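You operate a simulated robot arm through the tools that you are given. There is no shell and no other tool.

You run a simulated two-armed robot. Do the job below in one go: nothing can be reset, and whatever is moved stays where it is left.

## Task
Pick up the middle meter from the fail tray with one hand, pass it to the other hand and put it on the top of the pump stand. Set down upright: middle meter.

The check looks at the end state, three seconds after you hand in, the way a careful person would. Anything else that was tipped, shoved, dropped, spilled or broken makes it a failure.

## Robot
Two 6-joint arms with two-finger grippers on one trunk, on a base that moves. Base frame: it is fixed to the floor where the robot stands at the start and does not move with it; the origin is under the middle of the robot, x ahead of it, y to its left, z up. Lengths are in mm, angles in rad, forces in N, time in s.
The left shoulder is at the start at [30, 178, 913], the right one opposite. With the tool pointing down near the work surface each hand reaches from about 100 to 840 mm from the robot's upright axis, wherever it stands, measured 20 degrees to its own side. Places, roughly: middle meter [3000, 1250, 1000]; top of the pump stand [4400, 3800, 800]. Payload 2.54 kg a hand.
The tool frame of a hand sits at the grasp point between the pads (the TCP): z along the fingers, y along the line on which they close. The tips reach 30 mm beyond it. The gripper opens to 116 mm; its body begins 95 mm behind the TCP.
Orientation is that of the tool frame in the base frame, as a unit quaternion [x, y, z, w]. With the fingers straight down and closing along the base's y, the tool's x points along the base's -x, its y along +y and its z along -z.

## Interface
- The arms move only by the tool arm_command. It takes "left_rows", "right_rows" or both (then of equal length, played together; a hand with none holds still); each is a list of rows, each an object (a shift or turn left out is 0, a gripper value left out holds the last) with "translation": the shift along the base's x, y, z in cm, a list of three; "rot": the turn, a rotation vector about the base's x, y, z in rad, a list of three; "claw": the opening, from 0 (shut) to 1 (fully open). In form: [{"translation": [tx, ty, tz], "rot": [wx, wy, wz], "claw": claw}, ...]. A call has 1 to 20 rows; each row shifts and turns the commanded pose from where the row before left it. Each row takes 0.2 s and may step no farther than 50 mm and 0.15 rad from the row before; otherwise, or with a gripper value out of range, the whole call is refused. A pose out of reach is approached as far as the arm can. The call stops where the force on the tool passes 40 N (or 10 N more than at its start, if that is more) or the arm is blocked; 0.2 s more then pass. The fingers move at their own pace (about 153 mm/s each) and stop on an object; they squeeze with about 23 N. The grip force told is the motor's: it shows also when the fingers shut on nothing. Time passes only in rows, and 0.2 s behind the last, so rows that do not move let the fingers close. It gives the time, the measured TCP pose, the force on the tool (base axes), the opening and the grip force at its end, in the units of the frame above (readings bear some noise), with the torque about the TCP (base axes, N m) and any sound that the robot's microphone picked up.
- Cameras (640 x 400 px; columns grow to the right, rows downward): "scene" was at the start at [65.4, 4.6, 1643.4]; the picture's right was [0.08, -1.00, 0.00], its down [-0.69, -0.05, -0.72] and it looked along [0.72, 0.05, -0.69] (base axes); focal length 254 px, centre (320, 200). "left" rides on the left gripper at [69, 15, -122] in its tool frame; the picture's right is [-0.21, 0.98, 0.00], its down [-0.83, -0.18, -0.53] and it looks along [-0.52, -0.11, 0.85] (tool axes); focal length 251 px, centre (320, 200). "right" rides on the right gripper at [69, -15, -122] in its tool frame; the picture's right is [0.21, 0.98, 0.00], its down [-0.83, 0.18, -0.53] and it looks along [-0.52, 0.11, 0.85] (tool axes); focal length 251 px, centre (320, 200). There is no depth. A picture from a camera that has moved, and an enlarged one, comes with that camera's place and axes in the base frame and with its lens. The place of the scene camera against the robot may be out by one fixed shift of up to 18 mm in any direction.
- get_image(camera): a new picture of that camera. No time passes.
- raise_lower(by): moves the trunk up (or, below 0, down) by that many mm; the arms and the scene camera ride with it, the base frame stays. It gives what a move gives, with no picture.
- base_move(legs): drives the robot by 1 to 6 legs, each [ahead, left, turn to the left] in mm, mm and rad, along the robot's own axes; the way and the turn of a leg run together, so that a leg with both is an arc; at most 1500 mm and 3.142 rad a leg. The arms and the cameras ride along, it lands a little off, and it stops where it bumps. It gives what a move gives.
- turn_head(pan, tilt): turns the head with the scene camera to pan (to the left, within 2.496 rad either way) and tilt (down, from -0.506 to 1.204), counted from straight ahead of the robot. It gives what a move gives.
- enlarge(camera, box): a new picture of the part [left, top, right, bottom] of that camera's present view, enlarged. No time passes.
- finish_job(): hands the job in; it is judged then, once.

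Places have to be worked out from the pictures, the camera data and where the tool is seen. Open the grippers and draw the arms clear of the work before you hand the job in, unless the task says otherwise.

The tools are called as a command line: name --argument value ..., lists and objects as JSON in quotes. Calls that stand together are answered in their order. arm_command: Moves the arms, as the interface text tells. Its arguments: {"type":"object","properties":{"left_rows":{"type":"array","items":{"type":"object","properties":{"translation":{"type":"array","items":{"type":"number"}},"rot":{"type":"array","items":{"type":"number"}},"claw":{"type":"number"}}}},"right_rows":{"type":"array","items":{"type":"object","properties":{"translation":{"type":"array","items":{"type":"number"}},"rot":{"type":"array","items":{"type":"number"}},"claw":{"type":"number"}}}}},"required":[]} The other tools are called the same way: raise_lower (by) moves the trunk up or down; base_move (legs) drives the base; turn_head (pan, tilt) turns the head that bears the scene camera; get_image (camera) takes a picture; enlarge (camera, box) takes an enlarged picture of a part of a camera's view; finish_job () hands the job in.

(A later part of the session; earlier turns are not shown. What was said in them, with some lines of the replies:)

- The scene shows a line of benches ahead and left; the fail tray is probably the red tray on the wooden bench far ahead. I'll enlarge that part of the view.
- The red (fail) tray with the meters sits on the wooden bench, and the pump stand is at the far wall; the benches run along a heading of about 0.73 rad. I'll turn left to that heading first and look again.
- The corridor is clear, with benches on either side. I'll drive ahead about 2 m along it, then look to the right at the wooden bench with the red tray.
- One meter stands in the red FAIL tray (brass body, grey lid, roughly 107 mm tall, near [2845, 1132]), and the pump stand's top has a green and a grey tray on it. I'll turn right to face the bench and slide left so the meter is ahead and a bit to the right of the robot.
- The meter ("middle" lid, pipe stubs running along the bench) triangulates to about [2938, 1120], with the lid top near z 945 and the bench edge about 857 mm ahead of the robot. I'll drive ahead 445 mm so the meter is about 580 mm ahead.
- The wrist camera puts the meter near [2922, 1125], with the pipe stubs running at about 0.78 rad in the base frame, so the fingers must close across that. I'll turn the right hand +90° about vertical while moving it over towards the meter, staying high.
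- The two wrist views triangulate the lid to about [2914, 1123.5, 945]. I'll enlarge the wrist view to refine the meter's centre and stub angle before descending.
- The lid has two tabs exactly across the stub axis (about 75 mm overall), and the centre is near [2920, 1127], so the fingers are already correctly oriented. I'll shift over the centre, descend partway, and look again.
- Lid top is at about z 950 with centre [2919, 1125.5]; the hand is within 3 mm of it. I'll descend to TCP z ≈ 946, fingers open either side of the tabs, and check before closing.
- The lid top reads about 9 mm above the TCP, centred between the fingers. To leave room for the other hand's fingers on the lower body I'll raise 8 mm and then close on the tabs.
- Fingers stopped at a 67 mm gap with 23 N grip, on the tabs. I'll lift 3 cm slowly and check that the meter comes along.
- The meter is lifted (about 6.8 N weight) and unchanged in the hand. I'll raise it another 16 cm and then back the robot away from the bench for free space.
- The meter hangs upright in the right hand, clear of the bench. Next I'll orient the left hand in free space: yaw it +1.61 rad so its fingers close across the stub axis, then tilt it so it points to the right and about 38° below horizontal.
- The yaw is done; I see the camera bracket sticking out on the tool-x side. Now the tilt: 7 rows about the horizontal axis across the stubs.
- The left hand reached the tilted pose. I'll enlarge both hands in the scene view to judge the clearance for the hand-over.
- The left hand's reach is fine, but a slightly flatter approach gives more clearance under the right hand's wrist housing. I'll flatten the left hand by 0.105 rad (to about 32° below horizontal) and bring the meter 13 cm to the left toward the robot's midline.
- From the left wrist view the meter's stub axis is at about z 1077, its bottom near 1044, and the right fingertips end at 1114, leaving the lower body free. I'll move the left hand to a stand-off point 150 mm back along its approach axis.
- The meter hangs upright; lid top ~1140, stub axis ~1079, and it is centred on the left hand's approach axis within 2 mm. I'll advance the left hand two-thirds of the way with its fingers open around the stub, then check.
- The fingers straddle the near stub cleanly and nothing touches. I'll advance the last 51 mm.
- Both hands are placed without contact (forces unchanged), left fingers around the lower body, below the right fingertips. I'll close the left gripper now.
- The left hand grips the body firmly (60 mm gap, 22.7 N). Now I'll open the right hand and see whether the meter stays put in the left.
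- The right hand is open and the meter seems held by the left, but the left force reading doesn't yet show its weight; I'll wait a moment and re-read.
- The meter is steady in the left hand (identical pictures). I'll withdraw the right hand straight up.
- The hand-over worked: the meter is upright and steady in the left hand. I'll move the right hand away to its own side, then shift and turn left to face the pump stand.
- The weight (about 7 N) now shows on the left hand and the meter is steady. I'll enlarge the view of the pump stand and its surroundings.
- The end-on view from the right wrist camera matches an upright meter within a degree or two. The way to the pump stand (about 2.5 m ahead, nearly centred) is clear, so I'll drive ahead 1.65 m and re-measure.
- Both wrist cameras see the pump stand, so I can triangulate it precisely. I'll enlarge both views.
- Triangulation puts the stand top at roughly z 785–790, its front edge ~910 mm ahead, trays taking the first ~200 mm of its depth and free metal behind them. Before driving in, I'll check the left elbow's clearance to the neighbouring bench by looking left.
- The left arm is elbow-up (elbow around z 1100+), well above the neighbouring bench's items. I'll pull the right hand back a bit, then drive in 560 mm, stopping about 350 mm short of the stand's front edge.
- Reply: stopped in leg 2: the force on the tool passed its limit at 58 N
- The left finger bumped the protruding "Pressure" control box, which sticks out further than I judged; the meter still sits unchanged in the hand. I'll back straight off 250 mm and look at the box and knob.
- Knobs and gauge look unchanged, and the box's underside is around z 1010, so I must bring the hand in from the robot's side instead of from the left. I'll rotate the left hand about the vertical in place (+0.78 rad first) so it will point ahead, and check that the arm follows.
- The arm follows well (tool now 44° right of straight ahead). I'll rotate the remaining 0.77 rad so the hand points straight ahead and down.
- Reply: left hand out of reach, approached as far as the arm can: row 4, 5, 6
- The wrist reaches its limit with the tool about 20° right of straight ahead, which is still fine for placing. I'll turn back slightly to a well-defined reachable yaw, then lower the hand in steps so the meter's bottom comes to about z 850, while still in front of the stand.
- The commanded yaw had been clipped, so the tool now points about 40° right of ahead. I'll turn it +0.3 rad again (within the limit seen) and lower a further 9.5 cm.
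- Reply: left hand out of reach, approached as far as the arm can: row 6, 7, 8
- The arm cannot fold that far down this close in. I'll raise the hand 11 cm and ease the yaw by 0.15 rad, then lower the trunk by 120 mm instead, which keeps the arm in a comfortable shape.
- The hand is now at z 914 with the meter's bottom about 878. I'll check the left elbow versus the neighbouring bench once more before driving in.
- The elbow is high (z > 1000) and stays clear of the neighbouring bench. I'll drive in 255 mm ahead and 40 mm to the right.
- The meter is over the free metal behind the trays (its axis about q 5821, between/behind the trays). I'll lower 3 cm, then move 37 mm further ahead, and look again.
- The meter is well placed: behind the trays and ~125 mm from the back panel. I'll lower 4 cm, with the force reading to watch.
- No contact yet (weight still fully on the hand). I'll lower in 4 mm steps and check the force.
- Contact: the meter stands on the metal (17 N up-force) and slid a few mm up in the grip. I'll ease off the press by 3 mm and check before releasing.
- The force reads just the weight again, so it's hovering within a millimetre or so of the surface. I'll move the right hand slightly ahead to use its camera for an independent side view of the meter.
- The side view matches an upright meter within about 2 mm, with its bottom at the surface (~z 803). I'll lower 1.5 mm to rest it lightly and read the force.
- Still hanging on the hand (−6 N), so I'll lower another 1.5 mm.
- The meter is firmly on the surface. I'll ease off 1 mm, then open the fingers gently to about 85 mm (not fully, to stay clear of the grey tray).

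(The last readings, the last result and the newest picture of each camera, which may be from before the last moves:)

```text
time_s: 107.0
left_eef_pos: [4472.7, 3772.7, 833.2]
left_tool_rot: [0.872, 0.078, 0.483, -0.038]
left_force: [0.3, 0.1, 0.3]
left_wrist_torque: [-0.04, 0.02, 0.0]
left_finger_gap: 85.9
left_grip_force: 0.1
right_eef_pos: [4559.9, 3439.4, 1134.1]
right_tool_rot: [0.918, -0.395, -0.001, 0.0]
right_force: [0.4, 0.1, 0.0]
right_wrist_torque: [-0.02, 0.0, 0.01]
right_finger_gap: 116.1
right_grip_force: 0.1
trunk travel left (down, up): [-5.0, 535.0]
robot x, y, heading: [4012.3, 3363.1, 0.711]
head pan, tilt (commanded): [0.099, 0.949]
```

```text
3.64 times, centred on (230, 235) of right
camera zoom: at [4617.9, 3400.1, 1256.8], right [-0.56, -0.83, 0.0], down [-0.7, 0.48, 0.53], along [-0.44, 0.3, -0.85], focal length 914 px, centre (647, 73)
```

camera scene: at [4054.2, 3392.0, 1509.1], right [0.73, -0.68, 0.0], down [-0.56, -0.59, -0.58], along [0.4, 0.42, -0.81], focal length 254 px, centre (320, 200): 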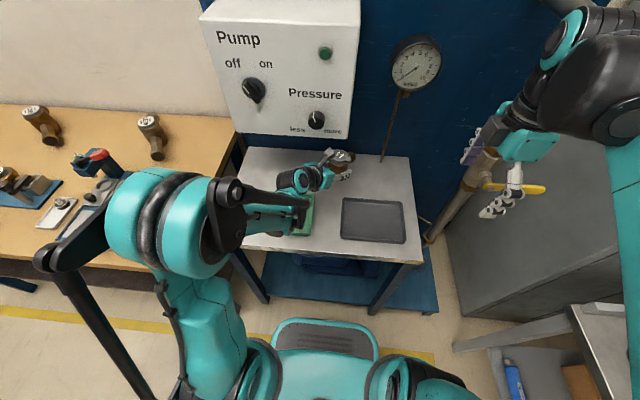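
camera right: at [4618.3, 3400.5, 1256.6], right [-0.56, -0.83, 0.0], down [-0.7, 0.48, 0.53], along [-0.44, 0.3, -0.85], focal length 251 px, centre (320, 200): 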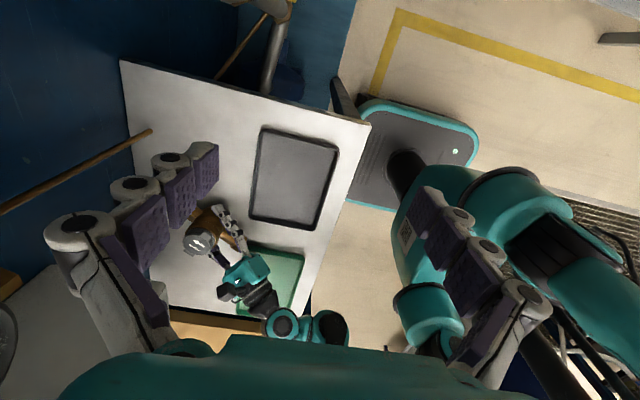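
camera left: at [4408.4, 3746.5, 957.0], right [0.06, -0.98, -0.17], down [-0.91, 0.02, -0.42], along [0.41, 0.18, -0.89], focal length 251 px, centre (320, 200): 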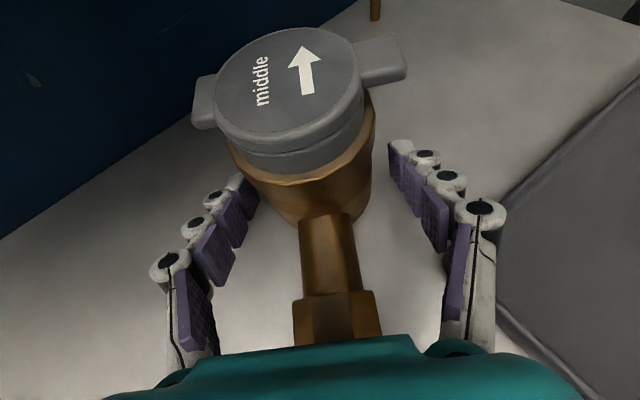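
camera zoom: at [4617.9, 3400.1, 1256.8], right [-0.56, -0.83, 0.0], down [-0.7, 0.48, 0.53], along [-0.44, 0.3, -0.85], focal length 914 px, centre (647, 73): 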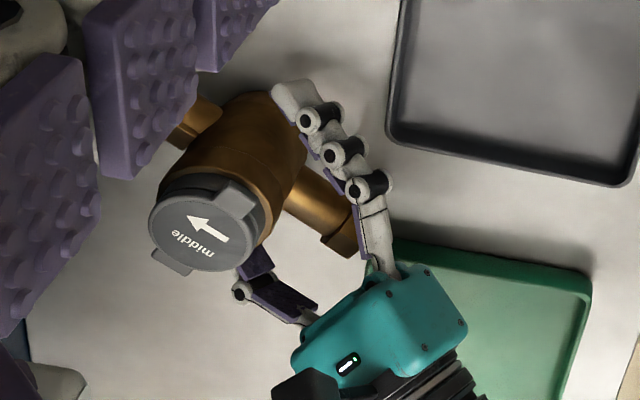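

The meter stands on its own, unmoved, with the hand force at zero. I'll withdraw the left hand along its own axis (back and up) by 6 cm and check.

arm_command --left_rows '[{"translation": [-0.84, -0.14, 0.53]}, {"translation": [-0.84, -0.14, 0.53]}, {"translation": [-1.67, -0.28, 1.06]}, {"translation": [-1.67, -0.28, 1.06]}, {"translation": [0, 0, 0]}]'

get_image --camera "left"

get_image --camera "right"

get_image --camera "scene"

```text
time_s: 108.2
left_eef_pos: [4423.6, 3763.4, 865.2]
left_tool_rot: [0.872, 0.077, 0.483, -0.037]
left_force: [0.9, 0.4, 0.4]
left_wrist_torque: [0.0, 0.01, 0.01]
left_finger_gap: 86.0
left_grip_force: 0.2
right_eef_pos: [4560.5, 3439.9, 1133.3]
right_tool_rot: [0.918, -0.396, 0.0, 0.0]
right_force: [-0.7, -0.2, 0.3]
right_wrist_torque: [-0.01, 0.04, 0.04]
right_finger_gap: 116.1
right_grip_force: 0.0
trunk travel left (down, up): [-5.0, 535.0]
robot x, y, heading: [4012.0, 3357.9, 0.717]
head pan, tilt (commanded): [0.099, 0.949]
```

```text
taken
camera left: at [4358.6, 3738.6, 988.8], right [0.06, -0.98, -0.17], down [-0.91, 0.02, -0.42], along [0.41, 0.18, -0.89], focal length 251 px, centre (320, 200)
```

left: 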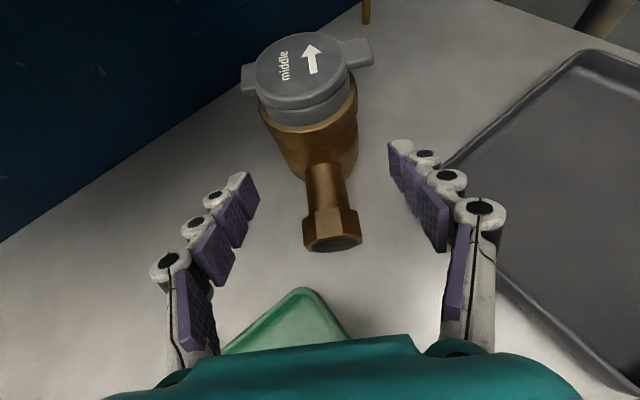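

```text
taken
camera right: at [4618.1, 3400.2, 1256.7], right [-0.56, -0.83, 0.0], down [-0.7, 0.48, 0.53], along [-0.44, 0.3, -0.85], focal length 251 px, centre (320, 200)
```

right: 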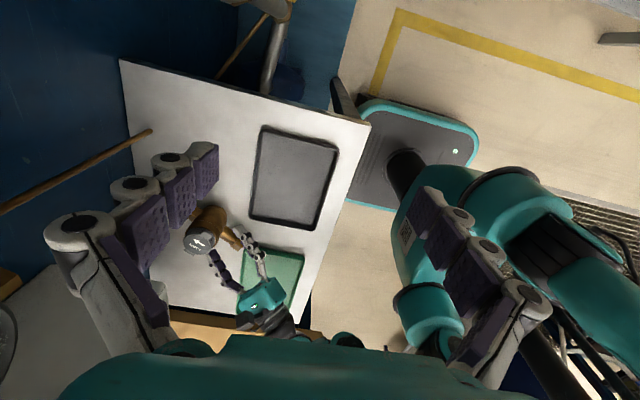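

```text
taken
camera scene: at [4054.0, 3391.7, 1509.1], right [0.73, -0.68, 0.0], down [-0.56, -0.59, -0.58], along [0.4, 0.42, -0.81], focal length 254 px, centre (320, 200)
```

scene: 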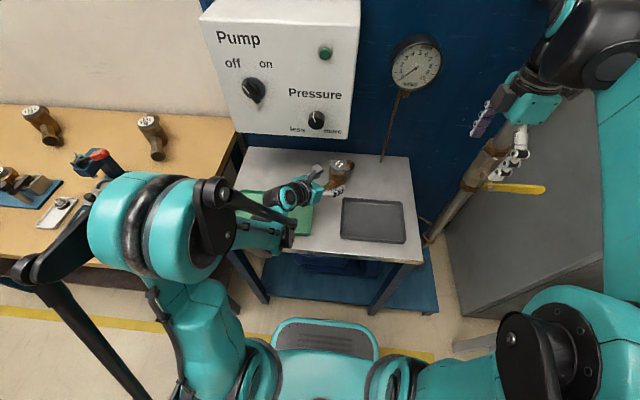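

The meter stands upright and free. I'll lift the left hand further up and back, well clear of the stub, then reverse the base away.

arm_command --left_rows '[{"translation": [-1.67, -0.28, 1.2]}, {"translation": [-1.67, -0.28, 1.5]}, {"translation": [-0.84, -0.14, 2.5]}, {"translation": [-0.84, -0.14, 2.5]}, {"translation": [-0.84, -0.14, 2.5]}, {"translation": [-0.84, -0.14, 2.5]}, {"translation": [0, 0, 2.5]}, {"translation": [0, 0, 0]}]'

get_image --camera "left"

get_image --camera "scene"

```text
time_s: 110.0
left_eef_pos: [4354.1, 3752.3, 1017.8]
left_tool_rot: [0.872, 0.078, 0.483, -0.038]
left_force: [0.4, -0.7, 0.6]
left_wrist_torque: [0.02, 0.02, -0.01]
left_finger_gap: 85.7
left_grip_force: 0.0
right_eef_pos: [4561.2, 3439.3, 1133.1]
right_tool_rot: [0.919, -0.395, -0.001, 0.0]
right_force: [-0.2, -0.2, 0.8]
right_wrist_torque: [0.0, -0.02, 0.0]
right_finger_gap: 116.0
right_grip_force: 0.0
trunk travel left (down, up): [-5.0, 535.0]
robot x, y, heading: [4012.5, 3360.8, 0.716]
head pan, tilt (commanded): [0.099, 0.949]
```

```text
taken
camera left: at [4290.5, 3726.9, 1141.5], right [0.06, -0.98, -0.17], down [-0.91, 0.02, -0.42], along [0.41, 0.18, -0.89], focal length 251 px, centre (320, 200)
```

left: 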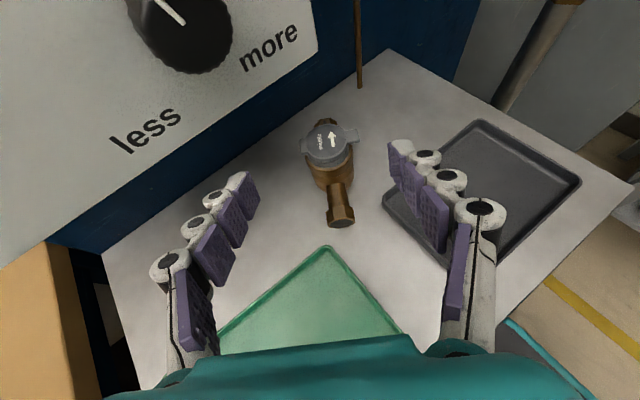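

```text
taken
camera scene: at [4053.8, 3391.7, 1509.1], right [0.73, -0.68, 0.0], down [-0.56, -0.59, -0.58], along [0.4, 0.42, -0.81], focal length 254 px, centre (320, 200)
```

scene: 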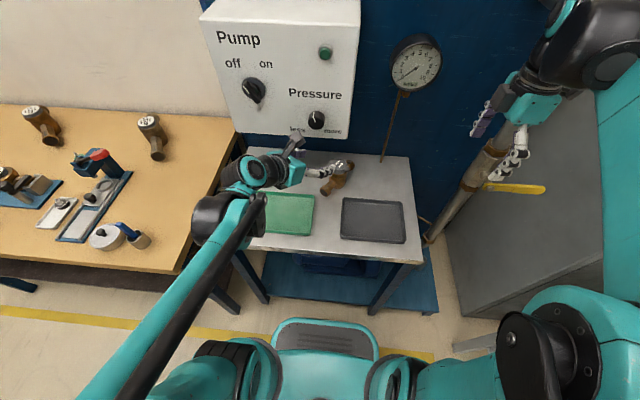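

The meter is upright on the stand with both hands clear of it. I'll reverse the base 400 mm and take final looks.

base_move --legs '[[-400, 0, 0]]'

turn_head --pan 0.0 --tilt 0.6

get_image --camera "scene"

enlarge --camera "scene" --box '[240, 100, 440, 250]'

```text
time_s: 112.5
left_eef_pos: [4057.1, 3487.7, 1018.1]
left_tool_rot: [0.872, 0.075, 0.483, -0.036]
left_force: [-1.6, -0.8, 0.1]
left_wrist_torque: [0.04, 0.01, 0.02]
left_finger_gap: 86.4
left_grip_force: 0.2
right_eef_pos: [4260.1, 3174.8, 1134.3]
right_tool_rot: [0.917, -0.398, 0.0, -0.002]
right_force: [-0.4, -0.7, -0.7]
right_wrist_torque: [0.04, -0.02, -0.03]
right_finger_gap: 115.9
right_grip_force: 0.0
trunk travel left (down, up): [-5.0, 535.0]
robot x, y, heading: [3710.8, 3098.7, 0.713]
head pan, tilt (commanded): [0.099, 0.949]
```

```text
time_s: 113.3
left_eef_pos: [4056.9, 3488.6, 1017.8]
left_tool_rot: [0.872, 0.076, 0.482, -0.038]
left_force: [0.6, 0.2, 0.3]
left_wrist_torque: [-0.02, -0.02, -0.01]
left_finger_gap: 86.0
left_grip_force: 0.0
right_eef_pos: [4260.1, 3174.3, 1134.3]
right_tool_rot: [0.917, -0.398, 0.0, 0.001]
right_force: [1.0, 0.4, 0.3]
right_wrist_torque: [-0.01, -0.01, 0.0]
right_finger_gap: 116.2
right_grip_force: 0.0
trunk travel left (down, up): [-5.0, 535.0]
robot x, y, heading: [3716.7, 3095.1, 0.71]
head pan, tilt (commanded): [0.0, 0.6]
```

```text
taken
camera scene: at [3769.9, 3135.6, 1537.5], right [0.65, -0.76, 0.0], down [-0.43, -0.37, -0.82], along [0.62, 0.54, -0.57], focal length 254 px, centre (320, 200)
```

scene: 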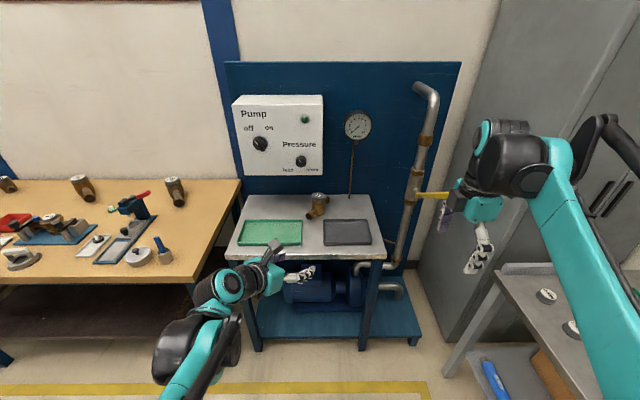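

```text
2.67 times, centred on (340, 175) of scene
camera zoom: at [3769.9, 3135.6, 1537.5], right [0.65, -0.76, 0.0], down [-0.43, -0.37, -0.82], along [0.62, 0.54, -0.57], focal length 677 px, centre (267, 267)
```

zoom: 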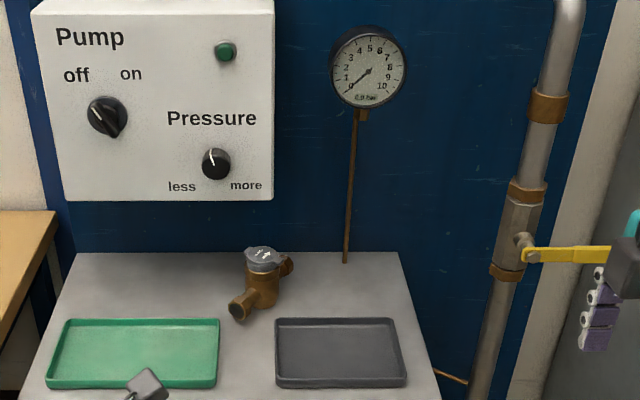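

The meter stands upright on the pump stand; trays, knobs, gauge and the neighbouring benches look undisturbed. I'll open the left gripper fully and raise it slightly as a last step.

arm_command --left_rows '[{"translation": [0, 0, 1], "claw": 1.0}, {"translation": [0, 0, 1], "claw": 1.0}, {"claw": 1.0}]'

enlarge --camera "scene" --box '[290, 170, 350, 230]'

enlarge --camera "scene" --box '[0, 150, 250, 300]'

```text
time_s: 114.1
left_eef_pos: [4057.1, 3489.7, 1037.0]
left_tool_rot: [0.872, 0.075, 0.483, -0.037]
left_force: [-0.2, -0.3, -0.2]
left_wrist_torque: [0.01, -0.01, 0.03]
left_finger_gap: 116.0
left_grip_force: 0.1
right_eef_pos: [4260.3, 3174.8, 1133.8]
right_tool_rot: [0.917, -0.398, 0.0, 0.0]
right_force: [0.7, 0.9, -1.1]
right_wrist_torque: [0.02, 0.0, 0.0]
right_finger_gap: 115.9
right_grip_force: 0.0
trunk travel left (down, up): [-5.0, 535.0]
robot x, y, heading: [3713.2, 3098.6, 0.712]
head pan, tilt (commanded): [0.0, 0.6]
```

```text
6.67 times, centred on (320, 200) of scene
camera zoom: at [3770.0, 3135.7, 1537.5], right [0.65, -0.76, 0.0], down [-0.43, -0.37, -0.82], along [0.62, 0.54, -0.57], focal length 1693 px, centre (320, 200)
```

zoom: 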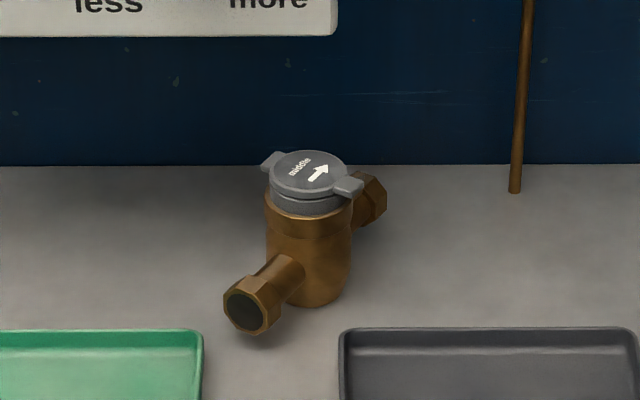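

```text
2.56 times, centred on (125, 225) of scene
camera zoom: at [3770.0, 3135.7, 1537.5], right [0.65, -0.76, 0.0], down [-0.43, -0.37, -0.82], along [0.62, 0.54, -0.57], focal length 650 px, centre (819, 136)
```

zoom: 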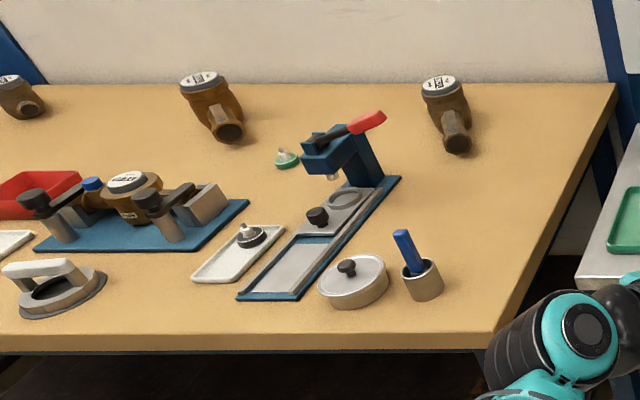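

The middle meter is upright and stable on top of the pump stand. Nothing else looks moved, both grippers are open and the arms are clear, so I hand the job in.

finish_job

```text
The job is handed in.
```

The middle meter is standing upright on the bare metal of the pump stand, behind the green and grey trays. I took it from the fail tray with the right hand, passed it to the left hand in the air, and set it down with the left. Both grippers are open and the robot has backed away. The job is handed in; I haven't seen the result of the check.

**Bump at the stand:** on the first drive in, a finger of the left hand hit the pump's control box by the Pressure knob, with 58 N on the tool. I backed off and came in lower, from the front. In the later pictures the knobs, gauge and trays, and the items on the neighbouring bench, look undisturbed.
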